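You operate a simulated robot arm through the tools that you are given. There is no shell and no other tool. Be economical: measure what you need, move in short steps, check, and stop when the job is done.

You are at the controls of a simulated robot arm. One attempt, no reset.

JOB
Put one of the pads from the top of the blue bench on the silver small tray.
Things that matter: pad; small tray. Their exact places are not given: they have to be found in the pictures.

Only the result counts: the job must be done as asked and must still hold three seconds after the hand-in. Knocking over, shifting, dropping, spilling or breaking anything else fails it.

ROBOT AND FRAMES
A 7-joint arm with a two-finger parallel gripper on a trunk, on a base that drives. Base frame: it is fixed to the floor where the robot stands at the start and does not move with it; the origin is under the middle of the robot, x ahead of it, y to its left, z up. Readings come in m, degrees, newtons and seconds.
With the tool pointing down near the work surface it reaches from about 0.2 to 0.74 m from the robot's upright axis, wherever it stands. Its first joint turns from -166.0 to 166.0 degrees. Payload 1.57 kg.
The TCP is the grasp point between the finger pads, 0.03 m short of the fingertips. In the tool frame z runs along the fingers and y along their closing line. The gripper opens to 0.11 m. The fingers are 0.024 m wide and 0.012 m thick; the gripper's body (0.048 by 0.112 m) begins 0.078 m behind the TCP.
Orientation is that of the tool frame in the base frame, as a unit quaternion [x, y, z, w]. With the fingers straight down and closing along the base's y, the tool's x points along the base's -x, its y along +y and its z along -z.

CONTROLS
- The arm moves only by the tool apply_moves. Its argument "plan" is a list of rows, each an object (a shift or turn left out is 0, a gripper value left out holds the last) with "linear": the shift along the tool's x, y, z in m, a list of three; "angular": the turn, a rotation vector about the tool's x, y, z in degrees, a list of three; "gripper": the finger opening in m, from 0 to 0.11. In form: [{"linear": [x, y, z], "angular": [wx, wy, wz], "gripper": gripper}, ...]. A call has 1 to 8 rows; each row shifts and turns the commanded pose from where the row before left it, along the tool's axes as they then stand. A row lasts 0.2 s, in which the tool goes at most 0.05 m and 8.6 degrees; a call with a longer step from one row to the next is refused whole, and so is a gripper value outside its range. Where a pose cannot be reached the arm comes as near as it can. A force on the tool above 40 N (or 10 N above the force at the start of the call, whichever is more), or a blocked arm, ends the call early, and 0.2 s more pass. Each finger travels about 0.045 m/s and halts on what it meets, pressing with about 39 N; the grip force reading is that of the motor and also rises with nothing between the fingers. The clock runs only during rows and for 0.2 s after the last one: add rows that do not move to give the fingers time. It gives the time, the measured TCP pose, the force on the tool (base axes), the opening and the grip force at its end, in the units of the frame above (readings bear some noise), with the torque about the TCP (base axes, N m) and any sound that the robot's microphone picked up.
- Cameras (640 x 400 px; columns grow to the right, rows downward): "scene" is now at [0.0206, 0.1506, 1.5635]; the picture's right is [-0.04, -1.00, 0.00], its down [-0.70, 0.03, -0.71] and it looks along [0.71, -0.03, -0.70] (base axes); focal length 276 px, centre (320, 200). "wrist" rides on the gripper at [0.07, 0.016, -0.141] in the tool frame; the picture's right is [-0.23, 0.97, 0.00], its down [-0.85, -0.20, -0.48] and it looks along [-0.47, -0.11, 0.88] (tool axes); focal length 222 px, centre (320, 200).
- get_image(camera): a new picture of that camera. The clock stands still meanwhile.
- move_column(by): slides the trunk up (or, below 0, down) by that many m; the arm and the scene camera ride with it, the base frame stays. It gives what a move gives, with no picture.
- roll_base(legs): drives the robot by 1 to 6 legs, each [ahead, turn to the left] in m and degrees, along the robot's own axes; the way and the turn of a leg run together, so that a leg with both is an arc; at most 1.5 m and 180 degrees a leg. The arm and the cameras ride along, it lands a little off, and it stops where it bumps. It gives what a move gives.
- turn_head(pan, tilt): turns the head with the scene camera to pan (to the left, within 155 degrees either way) and tilt (down, from -29 to 69), counted from straight ahead of the robot. It gives what a move gives.
- locate(camera, pixels): for up to 12 pixels [column, row] of the newest picture of that camera ("zoom" is the newest enlarged one), the place [x, y, z] in the base frame of the surface seen there, good to about 0.002 m. The clock stands still meanwhile.
- enlarge(camera, box): a new picture of the part [left, top, right, bottom] of that camera's present view, enlarged. The clock stands still meanwhile.
- job_done(): hands the job in; it is judged then, once.

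Keep the steps short. Do not move on a guess: measure, check each grasp and each placing, and mend mistakes. In all there are 80 turns and 48 pictures (those below and enlarged ones count). Leave the gripper open and the arm clear of the work at the hand-in unless told otherwise, and finish with a single line.

The tools are called after "Call:" by a JSON object that holds its "api" and its "payload". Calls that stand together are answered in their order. apply_moves: Moves the arm, as the interface text tells. Its arguments: {"type":"object","properties":{"plan":{"type":"array"}},"required":["plan"]} The other tools are called the same way: move_column (by) slides the trunk up or down; roll_base (legs) drives the base; turn_head (pan, tilt) turns the head that bears the scene camera; get_image (camera) takes a picture; locate (camera, pixels) gives the place of the surface under pixels of a picture; enlarge (camera, box) takes an enlarged picture of a part of a camera's view; job_done () hands the job in.

At the start:

```text
clock: 0.0
eef_pos: [0.46, 0.1433, 1.1789]
tcp_rot: [0.0, 1.0, -0.001, 0.0]
ft_force: [-0.6, 0.6, 0.2]
ft_torque: [-0.02, -0.05, -0.02]
finger_gap: 0.1097
grip_force: 0.0
trunk travel left (down, up): [-0.5, 0.09]
robot x, y, heading: [-0.0014, -0.0009, -0.1]
head pan, tilt: [-2.4, 44.4]
```

scene: 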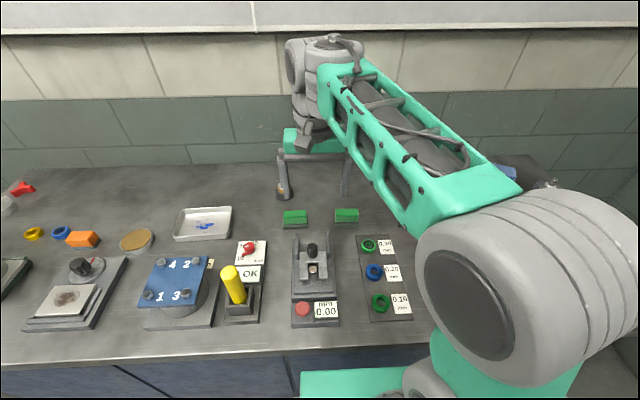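
wrist: 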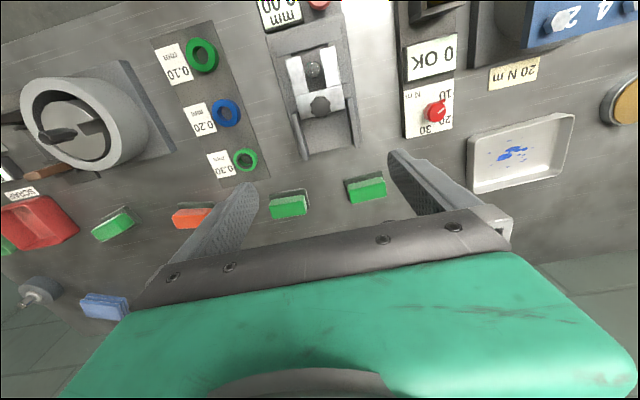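

I see a grey bench with a tray-like dish and several green/orange blocks. I still need to identify the pads, the blue bench and the silver tray, so I'll turn the head right, then left.

Call:
{"api": "turn_head", "payload": {"pan": -60, "tilt": 35}}

Call:
{"api": "get_image", "payload": {"camera": "scene"}}

Call:
{"api": "turn_head", "payload": {"pan": 60, "tilt": 35}}

Call:
{"api": "get_image", "payload": {"camera": "scene"}}

```text
clock: 1.3
eef_pos: [0.4616, 0.1428, 1.1772]
tcp_rot: [0.0, 1.0, 0.0, 0.0]
ft_force: [-0.4, 0.2, 0.3]
ft_torque: [0.01, -0.01, 0.01]
finger_gap: 0.1098
grip_force: 0.0
trunk travel left (down, up): [-0.5, 0.09]
robot x, y, heading: [0.0005, -0.0, 0.1]
head pan, tilt: [-60.0, 35.0]
```

```text
45 pictures are left
```

scene: 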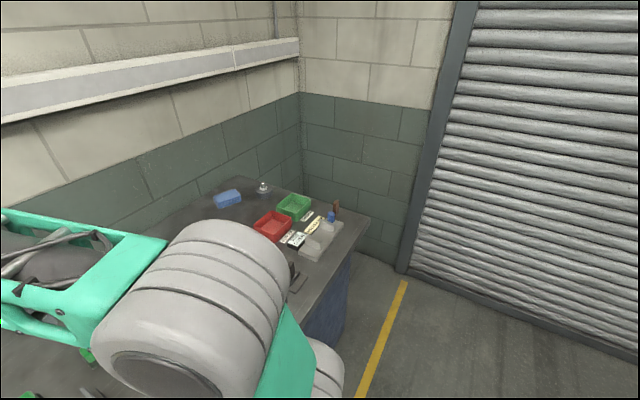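

```text
clock: 3.3
eef_pos: [0.4603, 0.1427, 1.1773]
tcp_rot: [0.0, 1.0, -0.001, 0.0]
ft_force: [0.5, 0.6, -0.8]
ft_torque: [0.0, 0.0, -0.02]
finger_gap: 0.1099
grip_force: 0.0
trunk travel left (down, up): [-0.5, 0.09]
robot x, y, heading: [0.0006, 0.002, 0.1]
head pan, tilt: [60.0, 35.0]
```

```text
44 pictures are left
```

scene: 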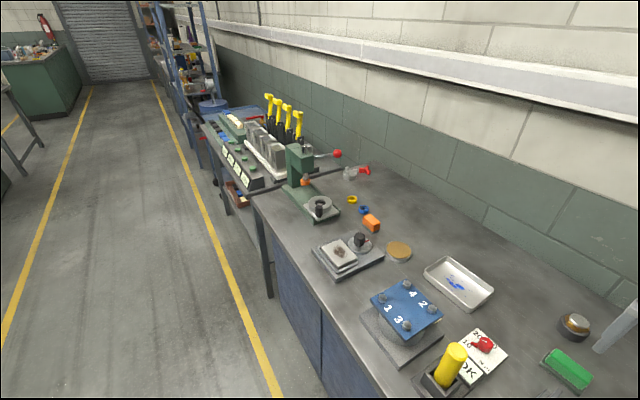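

This bench has blue cabinets, and there are others beyond it: a shelf bench, a green one. I'll look further around and behind.

Call:
{"api": "turn_head", "payload": {"pan": 120, "tilt": 20}}

Call:
{"api": "get_image", "payload": {"camera": "scene"}}

Call:
{"api": "turn_head", "payload": {"pan": -140, "tilt": 20}}

Call:
{"api": "get_image", "payload": {"camera": "scene"}}

Call:
{"api": "turn_head", "payload": {"pan": 80, "tilt": 20}}

Call:
{"api": "enlarge", "payload": {"camera": "scene", "box": [240, 60, 640, 310]}}

```text
clock: 4.6
eef_pos: [0.4613, 0.1421, 1.1774]
tcp_rot: [-0.001, 1.0, 0.0, 0.0]
ft_force: [0.3, -0.9, 0.3]
ft_torque: [0.02, 0.0, -0.02]
finger_gap: 0.1098
grip_force: 0.0
trunk travel left (down, up): [-0.5, 0.09]
robot x, y, heading: [0.0002, 0.0002, -0.2]
head pan, tilt: [120.0, 20.0]
```

```text
43 pictures are left
```

scene: 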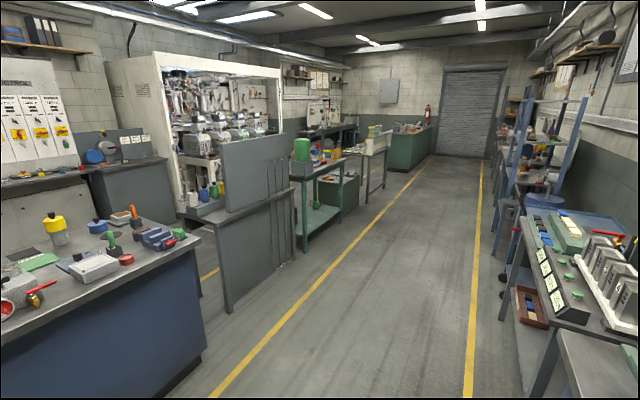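

```text
clock: 8.2
eef_pos: [0.4596, 0.1427, 1.1778]
tcp_rot: [0.0, 1.0, 0.0, 0.0]
ft_force: [-1.0, 0.2, -0.3]
ft_torque: [-0.04, -0.01, 0.01]
finger_gap: 0.11
grip_force: 0.1
trunk travel left (down, up): [-0.5, 0.09]
robot x, y, heading: [-0.0021, -0.0007, 0.2]
head pan, tilt: [-140.0, 20.0]
```

```text
42 pictures are left
```

scene: 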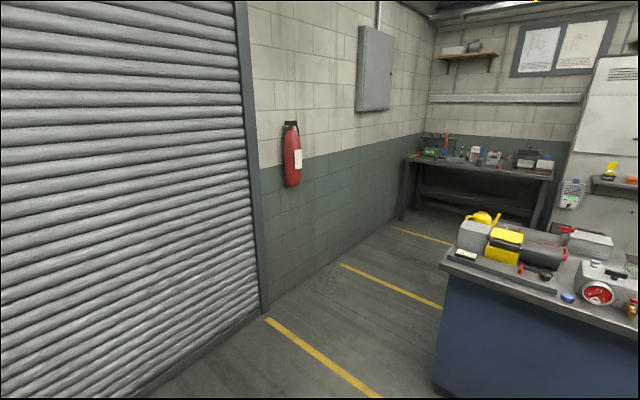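

```text
clock: 11.4
eef_pos: [0.4601, 0.1437, 1.1769]
tcp_rot: [0.0, 1.0, 0.001, 0.0]
ft_force: [-0.2, 0.5, 0.7]
ft_torque: [0.01, -0.02, -0.03]
finger_gap: 0.1098
grip_force: 0.1
trunk travel left (down, up): [-0.5, 0.09]
robot x, y, heading: [-0.0021, 0.0026, -0.1]
head pan, tilt: [80.0, 20.0]
```

```text
1.60 times, centred on (440, 185) of scene
```

zoom: 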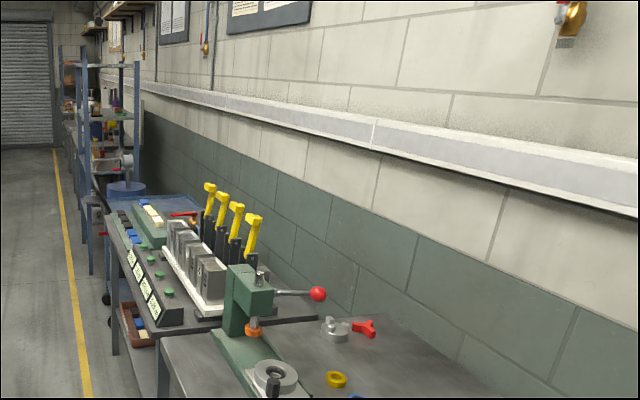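

A blue island bench stands behind the robot. I'll look at it from both extremes of pan.

Call:
{"api": "turn_head", "payload": {"pan": 154, "tilt": 25}}

Call:
{"api": "get_image", "payload": {"camera": "scene"}}

Call:
{"api": "enlarge", "payload": {"camera": "scene", "box": [120, 140, 440, 340]}}

```text
clock: 12.8
eef_pos: [0.4604, 0.1431, 1.1773]
tcp_rot: [0.0, 1.0, 0.001, 0.0]
ft_force: [0.0, 0.4, 0.2]
ft_torque: [-0.05, -0.03, -0.02]
finger_gap: 0.1103
grip_force: 0.1
trunk travel left (down, up): [-0.5, 0.09]
robot x, y, heading: [-0.0002, 0.0026, -0.2]
head pan, tilt: [154.0, 25.0]
```

```text
40 pictures are left
```

scene: 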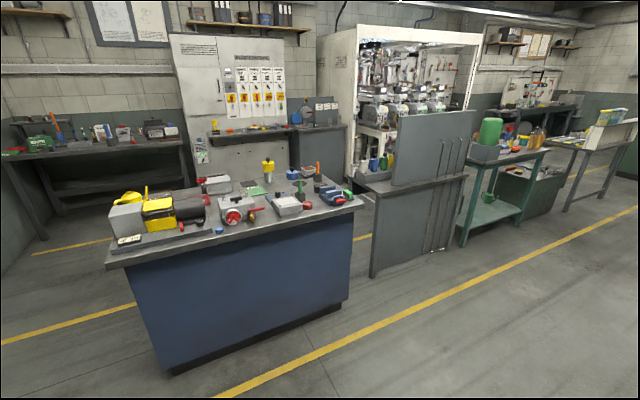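

```text
2.00 times, centred on (280, 240) of scene
```

zoom: 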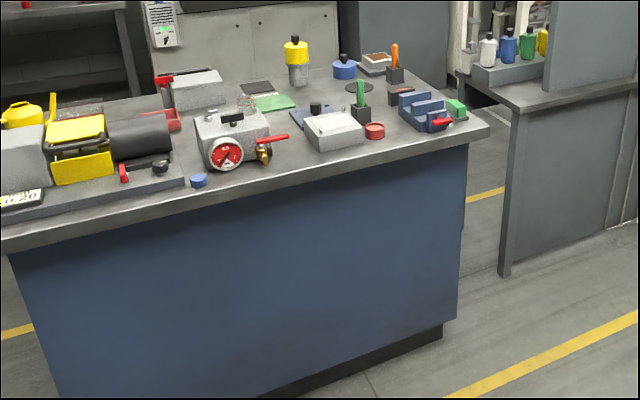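

The blue island has flat pads (dark at (257,87), green at (275,103), blue at (310,117) in zoom) and a silver box or tray at (335,130). I'll measure them.

Call:
{"api": "locate", "payload": {"camera": "zoom", "pixels": [[257, 87], [275, 103], [303, 115], [335, 125], [358, 88], [470, 145], [10, 250], [375, 130], [360, 115], [298, 75], [198, 180], [230, 130]]}}

```text
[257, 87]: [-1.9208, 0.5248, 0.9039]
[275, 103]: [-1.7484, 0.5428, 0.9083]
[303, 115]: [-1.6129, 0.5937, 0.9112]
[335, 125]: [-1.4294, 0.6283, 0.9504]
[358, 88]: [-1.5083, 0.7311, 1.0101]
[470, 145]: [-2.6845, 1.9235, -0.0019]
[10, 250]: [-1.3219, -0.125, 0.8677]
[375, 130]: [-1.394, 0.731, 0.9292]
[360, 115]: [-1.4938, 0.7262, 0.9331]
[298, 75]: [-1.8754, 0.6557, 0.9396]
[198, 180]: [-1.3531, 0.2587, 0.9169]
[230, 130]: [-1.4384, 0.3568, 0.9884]
```

Everything of interest seems to be on the blue island behind. I'll back away from the front bench, then turn around to look at it, with the arm at z 1.18 well above things.

Call:
{"api": "roll_base", "payload": {"legs": [[-0.45, 0], [0, 165]]}}

Call:
{"api": "turn_head", "payload": {"pan": 0, "tilt": 35}}

Call:
{"api": "get_image", "payload": {"camera": "scene"}}

Call:
{"api": "get_image", "payload": {"camera": "wrist"}}

```text
clock: 22.3
eef_pos: [-0.9322, -0.0113, 1.1772]
tcp_rot: [0.99, -0.138, -0.001, -0.001]
ft_force: [-0.6, -0.1, 0.8]
ft_torque: [0.01, 0.01, 0.01]
finger_gap: 0.1102
grip_force: 0.1
trunk travel left (down, up): [-0.5, 0.09]
robot x, y, heading: [-0.4517, -0.0008, 163.8]
head pan, tilt: [154.0, 25.0]
```

```text
clock: 24.6
eef_pos: [-0.9327, -0.0123, 1.1773]
tcp_rot: [0.99, -0.139, 0.0, 0.0]
ft_force: [0.1, -0.6, 0.2]
ft_torque: [-0.02, -0.01, -0.02]
finger_gap: 0.1101
grip_force: 0.1
trunk travel left (down, up): [-0.5, 0.09]
robot x, y, heading: [-0.4501, -0.0003, 164.3]
head pan, tilt: [0.0, 35.0]
```

```text
38 pictures are left
```

scene: 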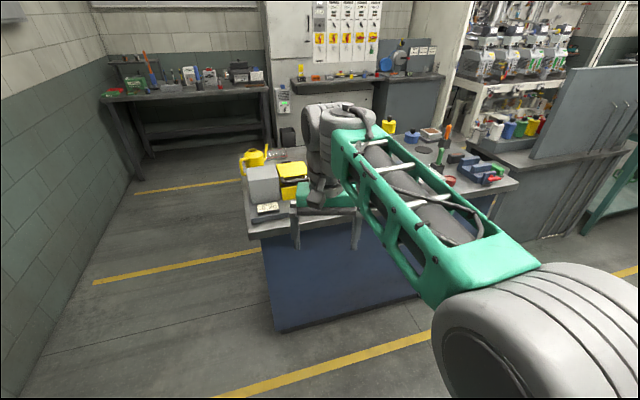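

```text
37 pictures are left
```

wrist: 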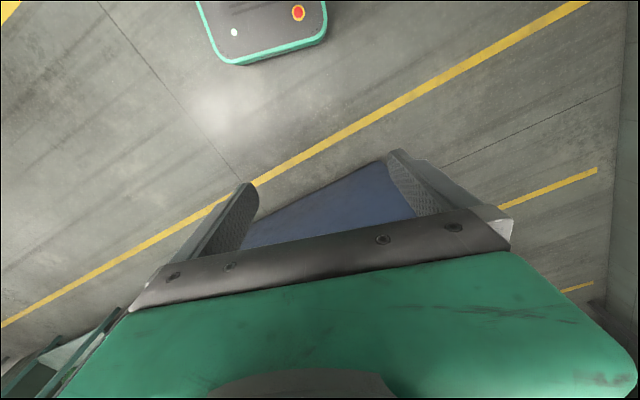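

I'll measure bench corners and items in this view: left front corner (248,237), right corner (518,186), and others.

Call:
{"api": "locate", "payload": {"camera": "scene", "pixels": [[249, 236], [300, 228], [516, 184], [490, 190], [470, 150], [424, 150], [275, 160], [262, 185], [290, 328], [432, 290], [412, 140], [390, 128]]}}

Call:
{"api": "enlarge", "payload": {"camera": "scene", "box": [380, 100, 540, 200]}}

```text
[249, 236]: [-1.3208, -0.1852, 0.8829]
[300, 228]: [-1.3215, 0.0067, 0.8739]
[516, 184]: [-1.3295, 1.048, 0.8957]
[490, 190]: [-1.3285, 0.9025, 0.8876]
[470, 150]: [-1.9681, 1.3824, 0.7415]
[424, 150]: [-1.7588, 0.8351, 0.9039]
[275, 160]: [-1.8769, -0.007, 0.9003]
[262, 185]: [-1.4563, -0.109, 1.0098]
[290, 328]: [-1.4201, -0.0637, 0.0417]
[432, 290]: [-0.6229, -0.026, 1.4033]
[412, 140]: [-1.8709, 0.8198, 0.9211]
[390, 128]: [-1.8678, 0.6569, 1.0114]
```

```text
4.00 times, centred on (460, 150) of scene
```

zoom: 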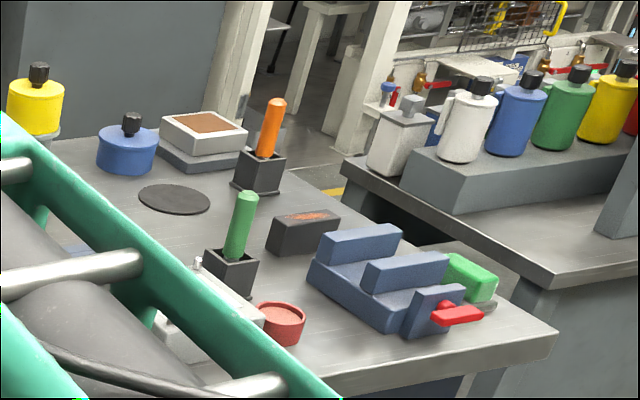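

The bench is axis-aligned: edge at x≈-1.32, y from -0.19 to 1.05. I'll drive to about y=0.75 and face it, so that the pads lie left of the arm in view.

Call:
{"api": "roll_base", "payload": {"legs": [[0, -64.3], [0.8, 0], [0, 80]]}}

Call:
{"api": "turn_head", "payload": {"pan": 0, "tilt": 35}}

Call:
{"api": "get_image", "payload": {"camera": "scene"}}

Call:
{"api": "enlarge", "payload": {"camera": "scene", "box": [60, 90, 340, 265]}}

```text
clock: 35.1
eef_pos: [-1.0503, 0.6419, 1.1776]
tcp_rot: [1.0, -0.004, 0.0, 0.0]
ft_force: [-1.1, 0.2, -0.2]
ft_torque: [-0.01, 0.01, -0.02]
finger_gap: 0.11
grip_force: 0.1
trunk travel left (down, up): [-0.5, 0.09]
robot x, y, heading: [-0.5899, 0.7816, 179.7]
head pan, tilt: [0.0, 35.0]
```

```text
clock: 35.7
eef_pos: [-1.0507, 0.6429, 1.178]
tcp_rot: [1.0, -0.003, 0.0, 0.0]
ft_force: [0.1, 0.3, 0.0]
ft_torque: [-0.02, -0.03, -0.02]
finger_gap: 0.1097
grip_force: 0.1
trunk travel left (down, up): [-0.5, 0.09]
robot x, y, heading: [-0.588, 0.7857, 179.6]
head pan, tilt: [0.0, 35.0]
```

```text
35 pictures are left
```

scene: 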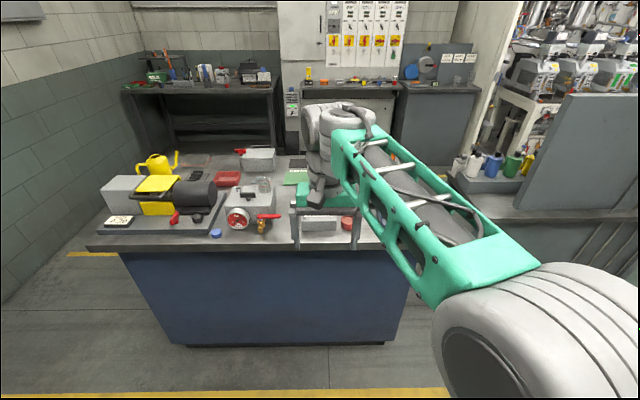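

```text
2.29 times, centred on (200, 178) of scene
```

zoom: 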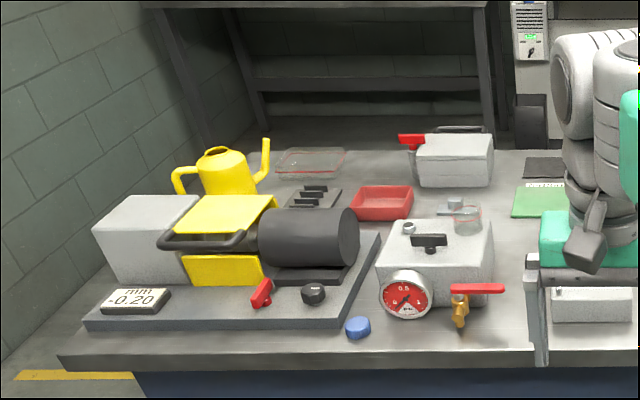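

I'll raise the trunk and move nearer, then look down at the items from both cameras.

Call:
{"api": "move_column", "payload": {"by": 0.09}}

Call:
{"api": "roll_base", "payload": {"legs": [[0.35, 0]]}}

Call:
{"api": "turn_head", "payload": {"pan": 20, "tilt": 38}}

Call:
{"api": "get_image", "payload": {"camera": "scene"}}

Call:
{"api": "get_image", "payload": {"camera": "wrist"}}

```text
clock: 37.0
eef_pos: [-1.0501, 0.641, 1.2668]
tcp_rot: [1.0, -0.004, 0.0, 0.0]
ft_force: [-0.1, 0.5, -0.8]
ft_torque: [-0.02, 0.01, -0.01]
finger_gap: 0.1099
grip_force: 0.1
trunk travel left (down, up): [-0.59, 0.0]
robot x, y, heading: [-0.5937, 0.7858, 179.6]
head pan, tilt: [0.0, 35.0]
```

```text
clock: 39.2
eef_pos: [-1.397, 0.6476, 1.2673]
tcp_rot: [1.0, -0.004, -0.001, 0.001]
ft_force: [-1.1, 0.0, -0.1]
ft_torque: [-0.01, -0.01, 0.0]
finger_gap: 0.1101
grip_force: 0.1
trunk travel left (down, up): [-0.59, 0.0]
robot x, y, heading: [-0.9327, 0.7865, 179.3]
head pan, tilt: [0.0, 35.0]
```

```text
clock: 40.1
eef_pos: [-1.396, 0.6468, 1.2678]
tcp_rot: [1.0, -0.004, 0.001, 0.0]
ft_force: [0.5, 0.5, -0.3]
ft_torque: [0.02, -0.04, -0.02]
finger_gap: 0.1101
grip_force: 0.0
trunk travel left (down, up): [-0.59, 0.0]
robot x, y, heading: [-0.9347, 0.7873, 179.4]
head pan, tilt: [20.0, 38.0]
```

```text
33 pictures are left
```

scene: 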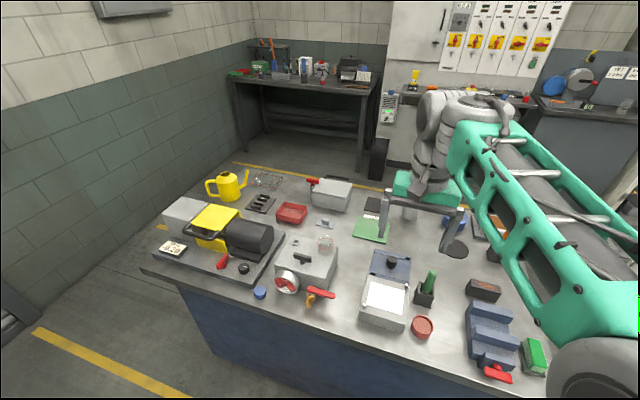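

```text
32 pictures are left
```

wrist: 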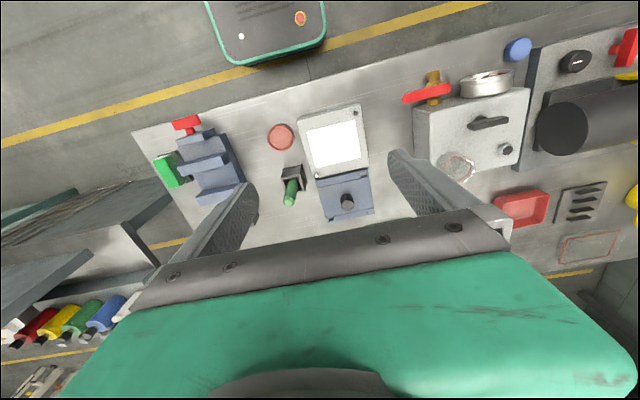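

I'll enlarge the left portion: the dark rack at (262,200), wire/glass tray at (268,182), green and dark mats near (372,225).

Call:
{"api": "enlarge", "payload": {"camera": "scene", "box": [190, 150, 350, 250]}}

Call:
{"api": "enlarge", "payload": {"camera": "scene", "box": [330, 180, 570, 330]}}

```text
4.00 times, centred on (270, 200) of scene
```

zoom: 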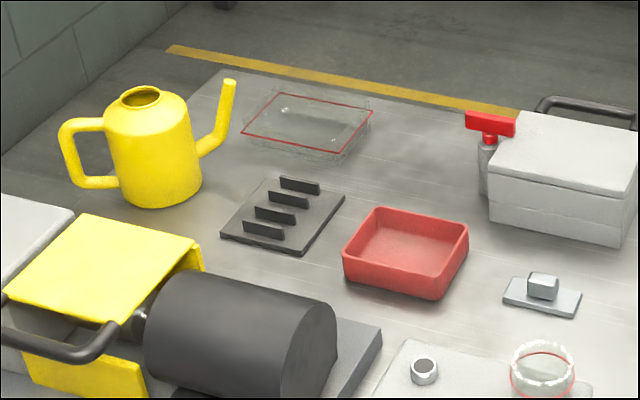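

```text
2.67 times, centred on (450, 255) of scene
```

zoom: 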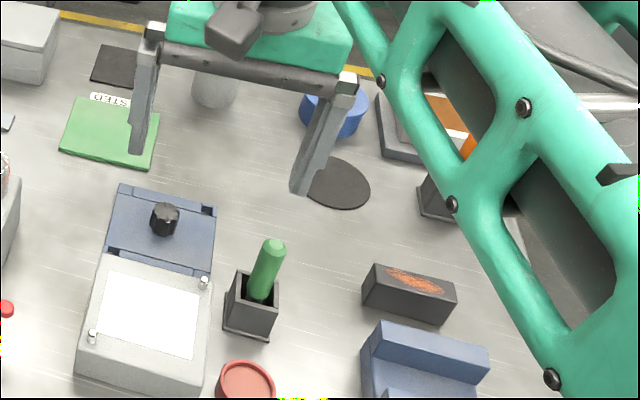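

Nothing here is clearly a silver tray. I'll check the green block at (534,355) and the far-side bench items, comparing them with the green blocks on the first bench.

Call:
{"api": "enlarge", "payload": {"camera": "scene", "box": [440, 270, 600, 370]}}

Call:
{"api": "turn_head", "payload": {"pan": -10, "tilt": 10}}

Call:
{"api": "enlarge", "payload": {"camera": "scene", "box": [0, 60, 400, 310]}}

```text
4.00 times, centred on (520, 320) of scene
```

zoom: 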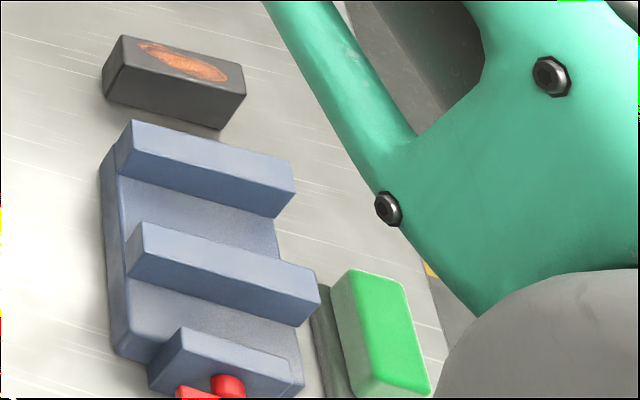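

```text
clock: 41.0
eef_pos: [-1.3966, 0.6471, 1.2671]
tcp_rot: [1.0, -0.005, 0.0, -0.001]
ft_force: [0.1, -0.6, 0.0]
ft_torque: [0.02, -0.02, -0.02]
finger_gap: 0.1097
grip_force: 0.0
trunk travel left (down, up): [-0.59, 0.0]
robot x, y, heading: [-0.9344, 0.7841, 179.4]
head pan, tilt: [-10.0, 10.0]
```

```text
1.60 times, centred on (200, 185) of scene
```

zoom: 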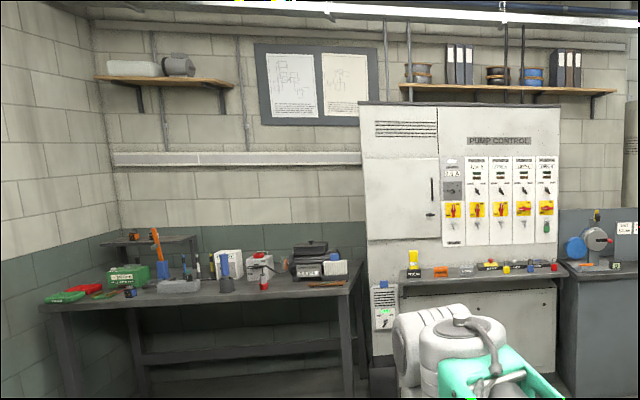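

The green block on the island has the same look as the green blocks (dark backing) on the first bench. I'll go back to face the first bench and inspect it properly.

Call:
{"api": "roll_base", "payload": {"legs": [[-0.4, 0], [0, 90], [0.75, 0], [0, 90]]}}

Call:
{"api": "turn_head", "payload": {"pan": 0, "tilt": 35}}

Call:
{"api": "get_image", "payload": {"camera": "scene"}}

```text
clock: 54.7
eef_pos: [-0.1217, 0.1625, 1.2674]
tcp_rot: [0.02, 1.0, -0.001, 0.001]
ft_force: [0.3, -0.4, 0.4]
ft_torque: [-0.03, -0.02, 0.02]
finger_gap: 0.1099
grip_force: 0.1
trunk travel left (down, up): [-0.59, 0.0]
robot x, y, heading: [-0.5877, 0.0326, -2.1]
head pan, tilt: [-10.0, 10.0]
```

```text
clock: 55.6
eef_pos: [-0.1219, 0.1621, 1.2672]
tcp_rot: [0.02, 1.0, -0.001, 0.0]
ft_force: [-0.2, 0.5, -0.2]
ft_torque: [0.0, -0.01, -0.03]
finger_gap: 0.1099
grip_force: 0.0
trunk travel left (down, up): [-0.59, 0.0]
robot x, y, heading: [-0.5898, 0.0336, -2.0]
head pan, tilt: [0.0, 35.0]
```

```text
27 pictures are left
```

scene: 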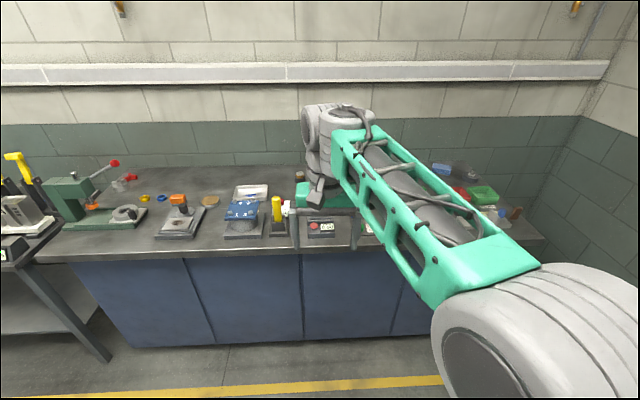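

The first bench has blue fronts. I'll return to where I started and use the wrist camera to inspect the green/orange blocks.

Call:
{"api": "roll_base", "payload": {"legs": [[0.6, 2]]}}

Call:
{"api": "enlarge", "payload": {"camera": "wrist", "box": [0, 130, 400, 330]}}

Call:
{"api": "turn_head", "payload": {"pan": -5, "tilt": 45}}

Call:
{"api": "enlarge", "payload": {"camera": "scene", "box": [140, 170, 460, 350]}}

```text
clock: 58.9
eef_pos: [0.4496, 0.17, 1.2669]
tcp_rot: [-0.002, 1.0, 0.0, 0.0]
ft_force: [-0.2, 0.9, -0.5]
ft_torque: [0.01, 0.0, 0.02]
finger_gap: 0.1096
grip_force: 0.0
trunk travel left (down, up): [-0.59, 0.0]
robot x, y, heading: [-0.0089, 0.0262, 0.3]
head pan, tilt: [0.0, 35.0]
```

```text
1.60 times, centred on (200, 230) of wrist
```

zoom: 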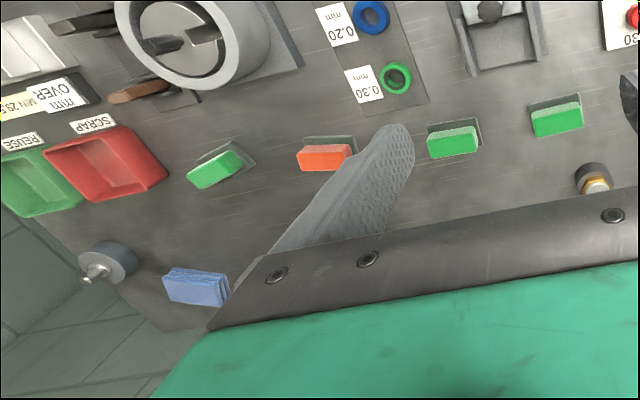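

```text
clock: 59.6
eef_pos: [0.4495, 0.1696, 1.2672]
tcp_rot: [-0.001, 1.0, 0.0, 0.0]
ft_force: [-0.2, 0.4, -0.6]
ft_torque: [0.0, -0.01, 0.01]
finger_gap: 0.1102
grip_force: 0.0
trunk travel left (down, up): [-0.59, 0.0]
robot x, y, heading: [-0.0089, 0.0274, 0.2]
head pan, tilt: [-5.0, 45.0]
```

```text
2.00 times, centred on (300, 260) of scene
```

zoom: 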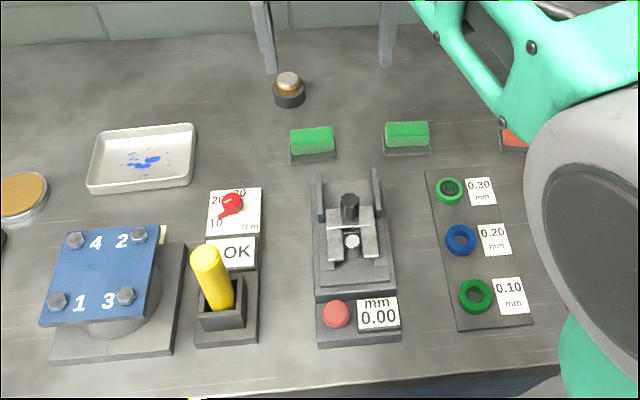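

These are brake-type pads (green block on a grey backing plate) with a thickness gauge nearby, and the silver tray sits at zoom (143,158). I'll measure the left pad and the tray.

Call:
{"api": "locate", "payload": {"camera": "zoom", "pixels": [[294, 132], [331, 131], [313, 139], [293, 150], [333, 148], [292, 160], [335, 158], [313, 156], [100, 143], [190, 130], [92, 190], [190, 180]]}}

Call:
{"api": "locate", "payload": {"camera": "zoom", "pixels": [[115, 150], [170, 142], [110, 175], [172, 170], [145, 162], [288, 80], [288, 100], [388, 60], [313, 200], [385, 180], [313, 170], [270, 160]]}}

Call:
{"api": "enlarge", "payload": {"camera": "scene", "box": [170, 220, 330, 320]}}

```text
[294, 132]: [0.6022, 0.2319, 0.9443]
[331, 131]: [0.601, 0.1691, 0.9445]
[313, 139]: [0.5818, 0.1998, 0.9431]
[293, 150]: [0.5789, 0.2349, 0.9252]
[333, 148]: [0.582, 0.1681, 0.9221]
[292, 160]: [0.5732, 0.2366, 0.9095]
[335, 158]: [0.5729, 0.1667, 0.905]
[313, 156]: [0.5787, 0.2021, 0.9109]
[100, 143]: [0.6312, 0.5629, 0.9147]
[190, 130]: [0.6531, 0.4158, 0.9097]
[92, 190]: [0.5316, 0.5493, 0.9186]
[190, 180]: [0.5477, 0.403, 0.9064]
```

```text
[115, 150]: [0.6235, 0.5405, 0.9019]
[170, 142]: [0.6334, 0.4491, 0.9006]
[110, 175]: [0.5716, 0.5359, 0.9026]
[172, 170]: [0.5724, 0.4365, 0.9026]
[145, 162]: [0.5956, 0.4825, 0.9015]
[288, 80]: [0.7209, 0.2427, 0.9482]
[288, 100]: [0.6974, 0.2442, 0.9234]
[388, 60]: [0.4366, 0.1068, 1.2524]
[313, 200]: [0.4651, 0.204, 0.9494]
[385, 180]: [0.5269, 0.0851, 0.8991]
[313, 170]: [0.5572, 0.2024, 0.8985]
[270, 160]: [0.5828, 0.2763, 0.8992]
```

```text
4.00 times, centred on (250, 270) of scene
```

zoom: 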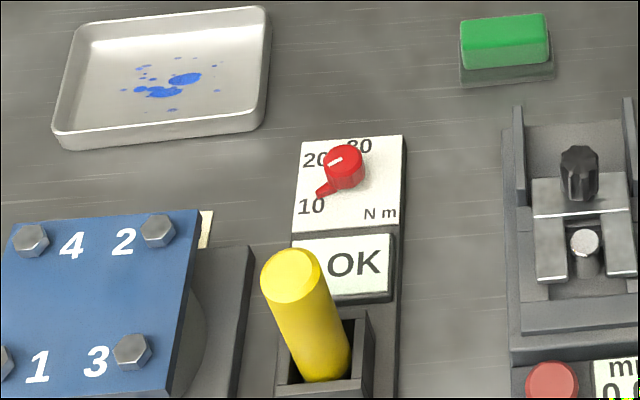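

Pad: y 0.167–0.237, x ~0.573–0.61, top z 0.944. Tray centre is about (0.591, 0.483), floor 0.902. From here the tray is at 0.75 m, just out of reach, so I'll re-park about 0.3 m further left.

Call:
{"api": "roll_base", "payload": {"legs": [[-0.4, 0], [0, 90], [0.3, 0], [0, -90], [0.4, 0]]}}

Call:
{"api": "turn_head", "payload": {"pan": -10, "tilt": 45}}

Call:
{"api": "get_image", "payload": {"camera": "scene"}}

```text
clock: 73.6
eef_pos: [0.4281, 0.497, 1.2669]
tcp_rot: [-0.017, 1.0, -0.001, 0.0]
ft_force: [0.5, 0.4, -0.3]
ft_torque: [-0.01, 0.04, -0.04]
finger_gap: 0.1098
grip_force: 0.1
trunk travel left (down, up): [-0.59, 0.0]
robot x, y, heading: [-0.0303, 0.3385, 2.0]
head pan, tilt: [-5.0, 45.0]
```

```text
clock: 74.2
eef_pos: [0.4275, 0.4986, 1.2673]
tcp_rot: [-0.017, 1.0, -0.001, 0.0]
ft_force: [-0.1, 0.0, 0.3]
ft_torque: [0.03, 0.03, 0.01]
finger_gap: 0.1101
grip_force: 0.0
trunk travel left (down, up): [-0.59, 0.0]
robot x, y, heading: [-0.0269, 0.3399, 1.5]
head pan, tilt: [-10.0, 45.0]
```

```text
23 pictures are left
```

scene: 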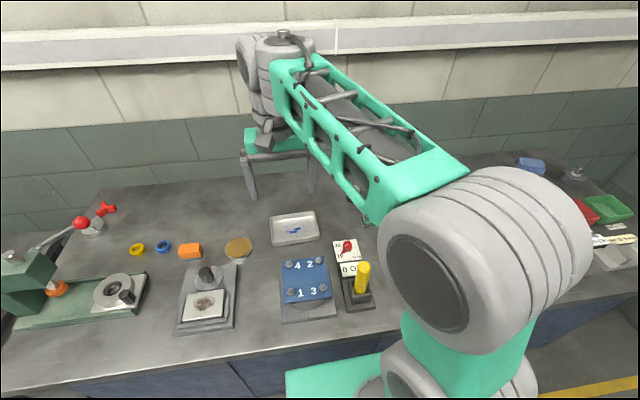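

The tool is yawed 2°; I'll square it up and shift over the pad at height (base Δ +0.163, −0.297).

Call:
{"api": "apply_moves", "payload": {"plan": [{"angular": [0, 0, 1.9], "gripper": 0.11}, {"linear": [-0.0234, -0.0424, 0]}, {"linear": [-0.0234, -0.0424, 0]}, {"linear": [-0.0234, -0.0424, 0]}, {"linear": [-0.0234, -0.0424, 0]}, {"linear": [-0.0234, -0.0424, 0]}, {"linear": [-0.0234, -0.0424, 0]}, {"linear": [-0.0234, -0.0424, 0]}]}}

Call:
{"api": "get_image", "payload": {"camera": "wrist"}}

```text
clock: 76.0
eef_pos: [0.5924, 0.2013, 1.2656]
tcp_rot: [-0.001, 1.0, 0.001, -0.001]
ft_force: [0.3, -0.2, 0.3]
ft_torque: [0.02, 0.03, 0.01]
finger_gap: 0.1102
grip_force: 0.1
trunk travel left (down, up): [-0.59, 0.0]
robot x, y, heading: [-0.0297, 0.3384, 1.8]
head pan, tilt: [-10.0, 45.0]
```

```text
22 pictures are left
```

wrist: 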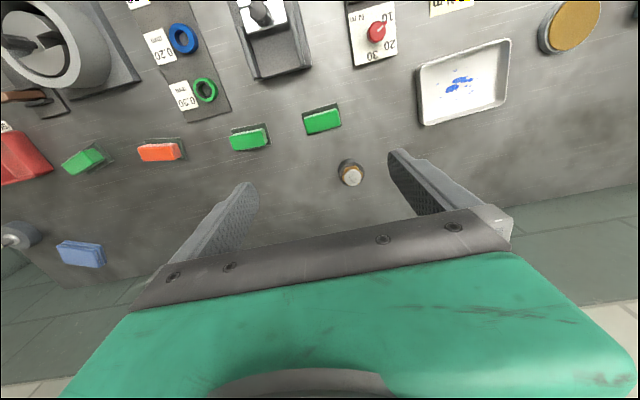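

The tool is above the left pad. I'll verify the pad and jar places from this view.

Call:
{"api": "locate", "payload": {"camera": "wrist", "pixels": [[322, 121], [306, 120], [340, 116], [337, 105], [304, 113], [350, 172], [310, 133], [342, 124]]}}

Call:
{"api": "apply_moves", "payload": {"plan": [{"linear": [0, 0, 0.045]}, {"linear": [0, 0, 0.045]}, {"linear": [0, 0, 0.045]}, {"linear": [0, 0, 0.045]}, {"linear": [0, 0, 0.045]}]}}

Call:
{"api": "get_image", "payload": {"camera": "wrist"}}

```text
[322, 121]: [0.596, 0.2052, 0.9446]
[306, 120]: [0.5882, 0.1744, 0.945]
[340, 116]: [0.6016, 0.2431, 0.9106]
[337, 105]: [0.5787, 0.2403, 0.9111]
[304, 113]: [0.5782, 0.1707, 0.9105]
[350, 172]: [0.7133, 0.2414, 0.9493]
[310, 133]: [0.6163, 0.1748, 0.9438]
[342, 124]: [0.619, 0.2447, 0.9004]
```

```text
clock: 77.2
eef_pos: [0.5921, 0.2003, 1.0407]
tcp_rot: [-0.002, 1.0, 0.0, 0.0]
ft_force: [0.3, 0.0, 0.3]
ft_torque: [0.01, 0.0, 0.02]
finger_gap: 0.1098
grip_force: 0.1
trunk travel left (down, up): [-0.59, 0.0]
robot x, y, heading: [-0.0255, 0.3394, 2.1]
head pan, tilt: [-10.0, 45.0]
```

```text
21 pictures are left
```

wrist: 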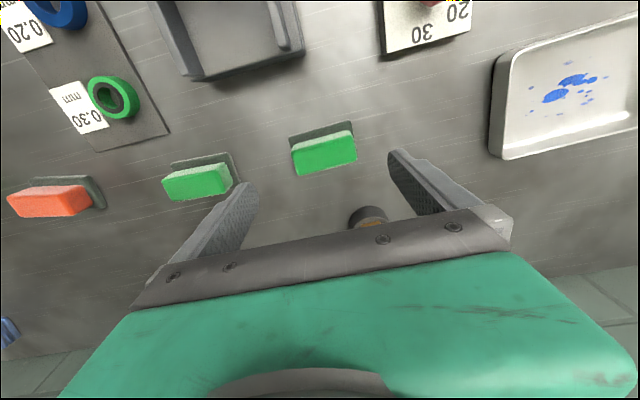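

Refined pad centre ≈ (0.597, 0.2055). I'll check the neighbour pad's edge clears the right finger (expected y 0.138).

Call:
{"api": "locate", "payload": {"camera": "wrist", "pixels": [[228, 156], [230, 172], [294, 142], [351, 122], [295, 150], [352, 135], [300, 173], [356, 162], [234, 182]]}}

```text
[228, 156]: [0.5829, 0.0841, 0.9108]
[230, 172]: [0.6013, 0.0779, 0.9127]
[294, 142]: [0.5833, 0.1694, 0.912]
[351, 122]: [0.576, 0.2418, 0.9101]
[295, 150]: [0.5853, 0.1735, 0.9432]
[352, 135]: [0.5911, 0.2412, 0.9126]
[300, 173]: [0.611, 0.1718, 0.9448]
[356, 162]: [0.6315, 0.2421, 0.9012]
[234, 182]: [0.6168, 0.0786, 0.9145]
```

Plenty of clearance. I'll centre and descend to TCP z≈0.937 (tips ~0.907).

Call:
{"api": "apply_moves", "payload": {"plan": [{"linear": [-0.005, 0.0055, 0.02]}, {"linear": [0, 0, 0.035]}, {"linear": [0, 0, 0.03]}, {"linear": [0, 0, 0.0185]}]}}

Call:
{"api": "get_image", "payload": {"camera": "wrist"}}

```text
clock: 78.2
eef_pos: [0.5962, 0.2072, 0.9382]
tcp_rot: [-0.001, 1.0, 0.001, 0.001]
ft_force: [0.5, -0.4, -0.9]
ft_torque: [0.02, 0.03, 0.0]
finger_gap: 0.11
grip_force: 0.1
trunk travel left (down, up): [-0.59, 0.0]
robot x, y, heading: [-0.0264, 0.3388, 1.7]
head pan, tilt: [-10.0, 45.0]
```

```text
20 pictures are left
```

wrist: 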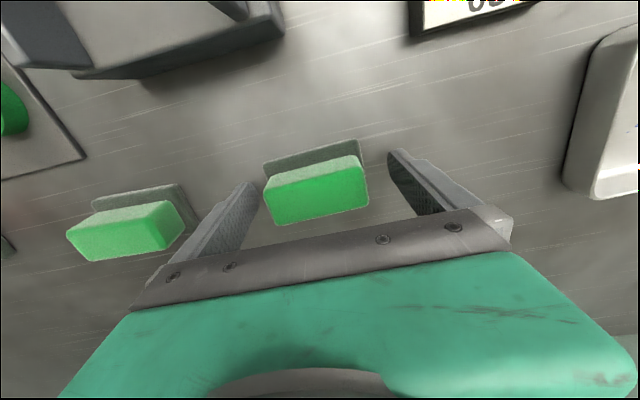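

The pad lies between the fingers. I'll close on it.

Call:
{"api": "apply_moves", "payload": {"plan": [{"gripper": 0.06}, {"gripper": 0.06}, {"gripper": 0.06}, {"gripper": 0.06}, {"gripper": 0.06}]}}

```text
clock: 79.5
eef_pos: [0.5973, 0.2075, 0.9383]
tcp_rot: [-0.001, 1.0, 0.0, 0.0]
ft_force: [0.4, 0.6, -0.5]
ft_torque: [-0.02, 0.01, -0.02]
finger_gap: 0.0791
grip_force: 38.7
trunk travel left (down, up): [-0.59, 0.0]
robot x, y, heading: [-0.0257, 0.3381, 1.8]
head pan, tilt: [-10.0, 45.0]
```

It halted at 0.079 with 38.7 N, so it holds the plate. I'll lift a little and look.

Call:
{"api": "apply_moves", "payload": {"plan": [{"linear": [0, 0, -0.02]}, {"linear": [0, 0, -0.03]}, {"linear": [0, 0, -0.04]}]}}

Call:
{"api": "get_image", "payload": {"camera": "wrist"}}

```text
clock: 80.2
eef_pos: [0.597, 0.2045, 1.0295]
tcp_rot: [-0.001, 1.0, 0.0, 0.0]
ft_force: [-0.2, 0.8, -1.0]
ft_torque: [-0.05, -0.01, 0.0]
finger_gap: 0.0791
grip_force: 39.4
trunk travel left (down, up): [-0.59, 0.0]
robot x, y, heading: [-0.0271, 0.3402, 1.9]
head pan, tilt: [-10.0, 45.0]
```

```text
19 pictures are left
```

wrist: 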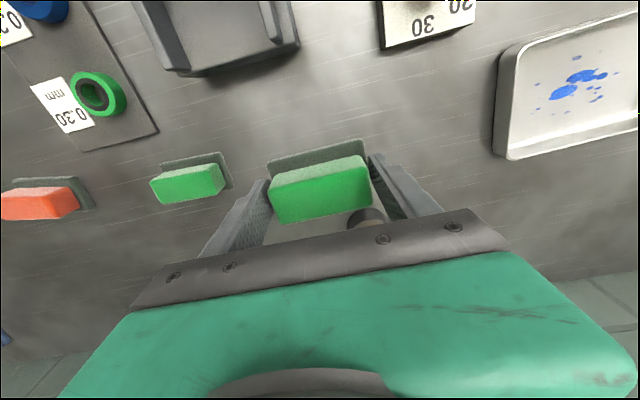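

The pad is held firmly. I'll raise a bit, carry it to above the tray (0.591, 0.483), and look.

Call:
{"api": "apply_moves", "payload": {"plan": [{"linear": [0, 0, -0.045]}, {"linear": [0.001, 0.0463, 0]}, {"linear": [0.001, 0.0463, 0]}, {"linear": [0.001, 0.0463, 0]}, {"linear": [0.001, 0.0463, 0]}, {"linear": [0.001, 0.0463, 0]}, {"linear": [0.001, 0.0463, 0]}, {"angular": [0, 0, -8]}]}}

Call:
{"api": "get_image", "payload": {"camera": "wrist"}}

Call:
{"api": "get_image", "payload": {"camera": "scene"}}

```text
clock: 82.0
eef_pos: [0.5921, 0.4859, 1.0749]
tcp_rot: [-0.071, 0.997, 0.0, 0.0]
ft_force: [0.4, 0.2, 0.5]
ft_torque: [0.05, 0.0, 0.03]
finger_gap: 0.0789
grip_force: 38.5
trunk travel left (down, up): [-0.59, 0.0]
robot x, y, heading: [-0.0279, 0.3365, 1.8]
head pan, tilt: [-10.0, 45.0]
```

```text
18 pictures are left
```

wrist: 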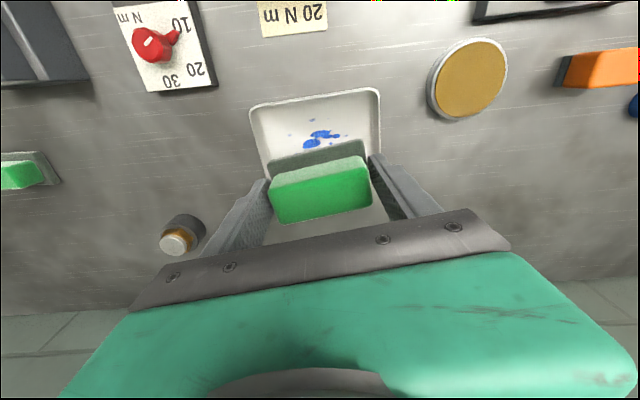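

```text
17 pictures are left
```

scene: 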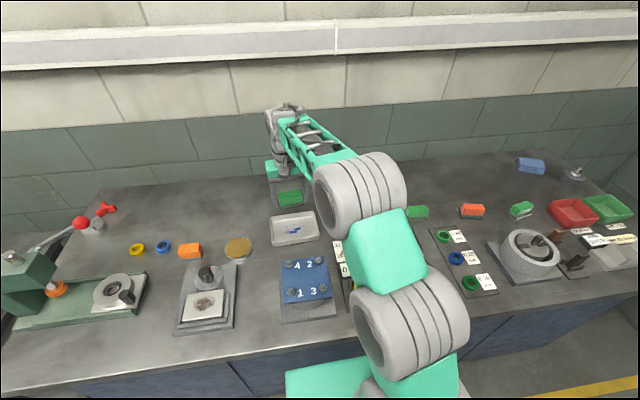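

I'll measure the tray rim from the scene view to fix its centre.

Call:
{"api": "locate", "payload": {"camera": "wrist", "pixels": [[250, 109], [378, 90], [256, 140], [380, 130], [262, 170], [315, 97]]}}

Call:
{"api": "enlarge", "payload": {"camera": "scene", "box": [240, 160, 360, 260]}}

```text
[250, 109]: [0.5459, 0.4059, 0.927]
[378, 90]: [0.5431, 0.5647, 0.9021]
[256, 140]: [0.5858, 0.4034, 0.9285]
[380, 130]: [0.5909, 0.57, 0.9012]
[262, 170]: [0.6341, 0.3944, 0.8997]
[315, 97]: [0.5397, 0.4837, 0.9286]
```

```text
4.00 times, centred on (300, 210) of scene
```

zoom: 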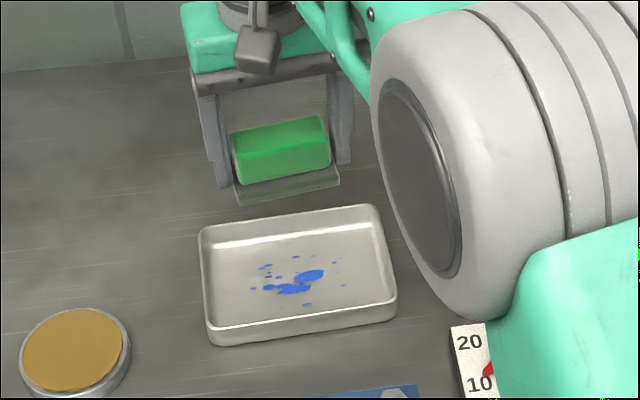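

Call:
{"api": "locate", "payload": {"camera": "zoom", "pixels": [[205, 236], [202, 232], [370, 210], [374, 212], [393, 293], [214, 332], [290, 220], [300, 314], [388, 256], [208, 285], [238, 262], [365, 240]]}}

```text
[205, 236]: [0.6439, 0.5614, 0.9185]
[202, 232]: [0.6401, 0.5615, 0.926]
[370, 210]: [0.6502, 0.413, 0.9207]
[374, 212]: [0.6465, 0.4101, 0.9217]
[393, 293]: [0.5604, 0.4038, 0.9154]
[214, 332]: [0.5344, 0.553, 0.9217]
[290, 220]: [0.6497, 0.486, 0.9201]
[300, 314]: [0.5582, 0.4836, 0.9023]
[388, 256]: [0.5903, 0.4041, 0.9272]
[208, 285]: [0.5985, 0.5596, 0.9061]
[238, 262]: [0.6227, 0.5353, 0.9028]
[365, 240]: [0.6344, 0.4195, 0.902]
```

Tray rim: x 0.537–0.647, y 0.405–0.562, yaw about 3.5°, so its centre is (0.593, 0.484), and I'm over it. I'll turn back 4°, lower to TCP z≈0.943, and check.

Call:
{"api": "apply_moves", "payload": {"plan": [{"linear": [0, -0.001, 0.03], "angular": [0, 0, 4]}, {"linear": [0, 0, 0.04]}, {"linear": [0, 0, 0.035]}, {"linear": [0, 0, 0.018]}, {"linear": [0, 0, 0.008]}]}}

Call:
{"api": "get_image", "payload": {"camera": "wrist"}}

```text
clock: 83.2
eef_pos: [0.5898, 0.4835, 0.9419]
tcp_rot: [-0.035, 0.999, 0.0, -0.001]
ft_force: [0.1, -0.2, 1.1]
ft_torque: [0.0, 0.0, 0.01]
finger_gap: 0.0789
grip_force: 39.2
trunk travel left (down, up): [-0.59, 0.0]
robot x, y, heading: [-0.0253, 0.3429, 1.8]
head pan, tilt: [-10.0, 45.0]
```

```text
15 pictures are left
```

wrist: 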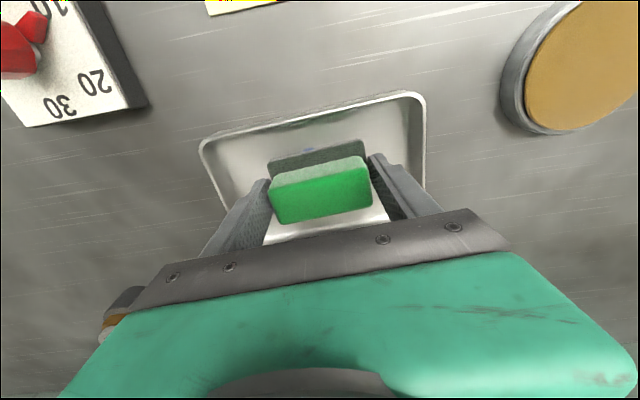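

The pad is inside the tray, almost touching. I'll lower by 1 mm steps until contact shows.

Call:
{"api": "apply_moves", "payload": {"plan": [{"linear": [0, 0, 0.001]}, {"linear": [0, 0, 0.001]}]}}

```text
clock: 83.8
eef_pos: [0.5894, 0.4847, 0.942]
tcp_rot: [-0.036, 0.999, 0.0, 0.002]
ft_force: [-1.5, -0.1, 11.5]
ft_torque: [-0.09, 0.18, 0.01]
finger_gap: 0.079
grip_force: 38.6
trunk travel left (down, up): [-0.59, 0.0]
robot x, y, heading: [-0.0275, 0.3406, 1.9]
head pan, tilt: [-10.0, 45.0]
```

Contact at 11.5 N. I'll ease up 1 mm, open to 0.091 (the fingers stay inside the rim), then rise.

Call:
{"api": "apply_moves", "payload": {"plan": [{"linear": [0, 0, -0.001]}, {"gripper": 0.091}, {"gripper": 0.091}, {"gripper": 0.091}]}}

Call:
{"api": "apply_moves", "payload": {"plan": [{"linear": [0, 0, -0.015]}, {"linear": [0, 0, -0.03]}, {"linear": [0, 0, -0.045]}, {"linear": [0, 0, -0.045]}, {"linear": [0, 0, -0.045], "gripper": 0.11}, {"linear": [0, 0, -0.045]}]}}

Call:
{"api": "get_image", "payload": {"camera": "wrist"}}

Call:
{"api": "get_image", "payload": {"camera": "scene"}}

```text
clock: 84.8
eef_pos: [0.5895, 0.4835, 0.9413]
tcp_rot: [-0.035, 0.999, 0.0, 0.0]
ft_force: [-0.1, -0.1, 0.2]
ft_torque: [0.02, 0.03, -0.01]
finger_gap: 0.091
grip_force: 0.0
trunk travel left (down, up): [-0.59, 0.0]
robot x, y, heading: [-0.0274, 0.3368, 1.7]
head pan, tilt: [-10.0, 45.0]
```

```text
clock: 86.2
eef_pos: [0.5906, 0.4833, 1.1668]
tcp_rot: [-0.035, 0.999, -0.001, 0.0]
ft_force: [0.0, 0.2, -0.3]
ft_torque: [0.02, 0.03, 0.0]
finger_gap: 0.1099
grip_force: 0.1
trunk travel left (down, up): [-0.59, 0.0]
robot x, y, heading: [-0.0266, 0.3406, 2.2]
head pan, tilt: [-10.0, 45.0]
```

```text
14 pictures are left
```

wrist: 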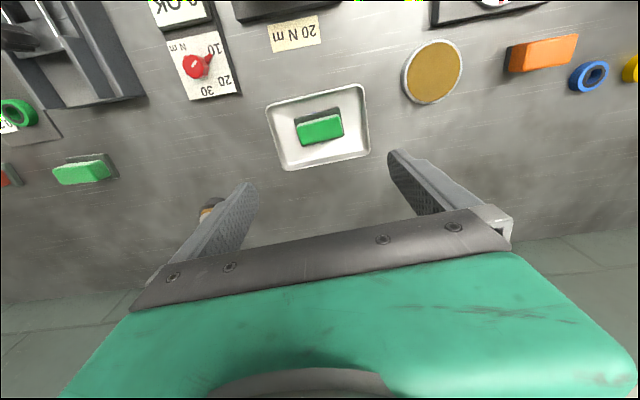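

```text
13 pictures are left
```

scene: 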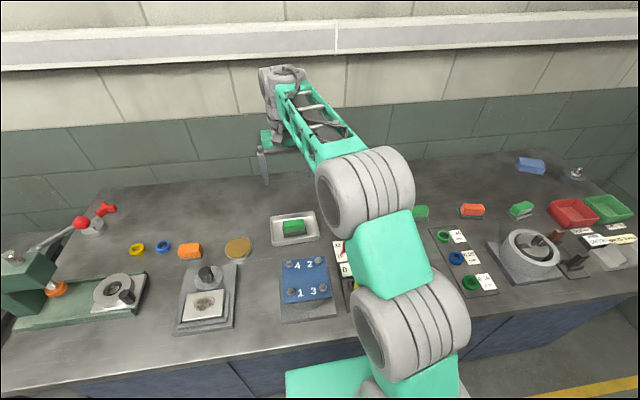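

The pad rests flat in the silver tray, the gripper is open and clear, and nothing else has moved. I'm handing in.

Call:
{"api": "job_done", "payload": {}}

```text
The job is handed in.
```

I put one green pad from the top of the blue-fronted bench flat in the silver small tray and handed the job in; the room has a second blue bench, and I took the first because that's where the group of pads and the silver tray are.
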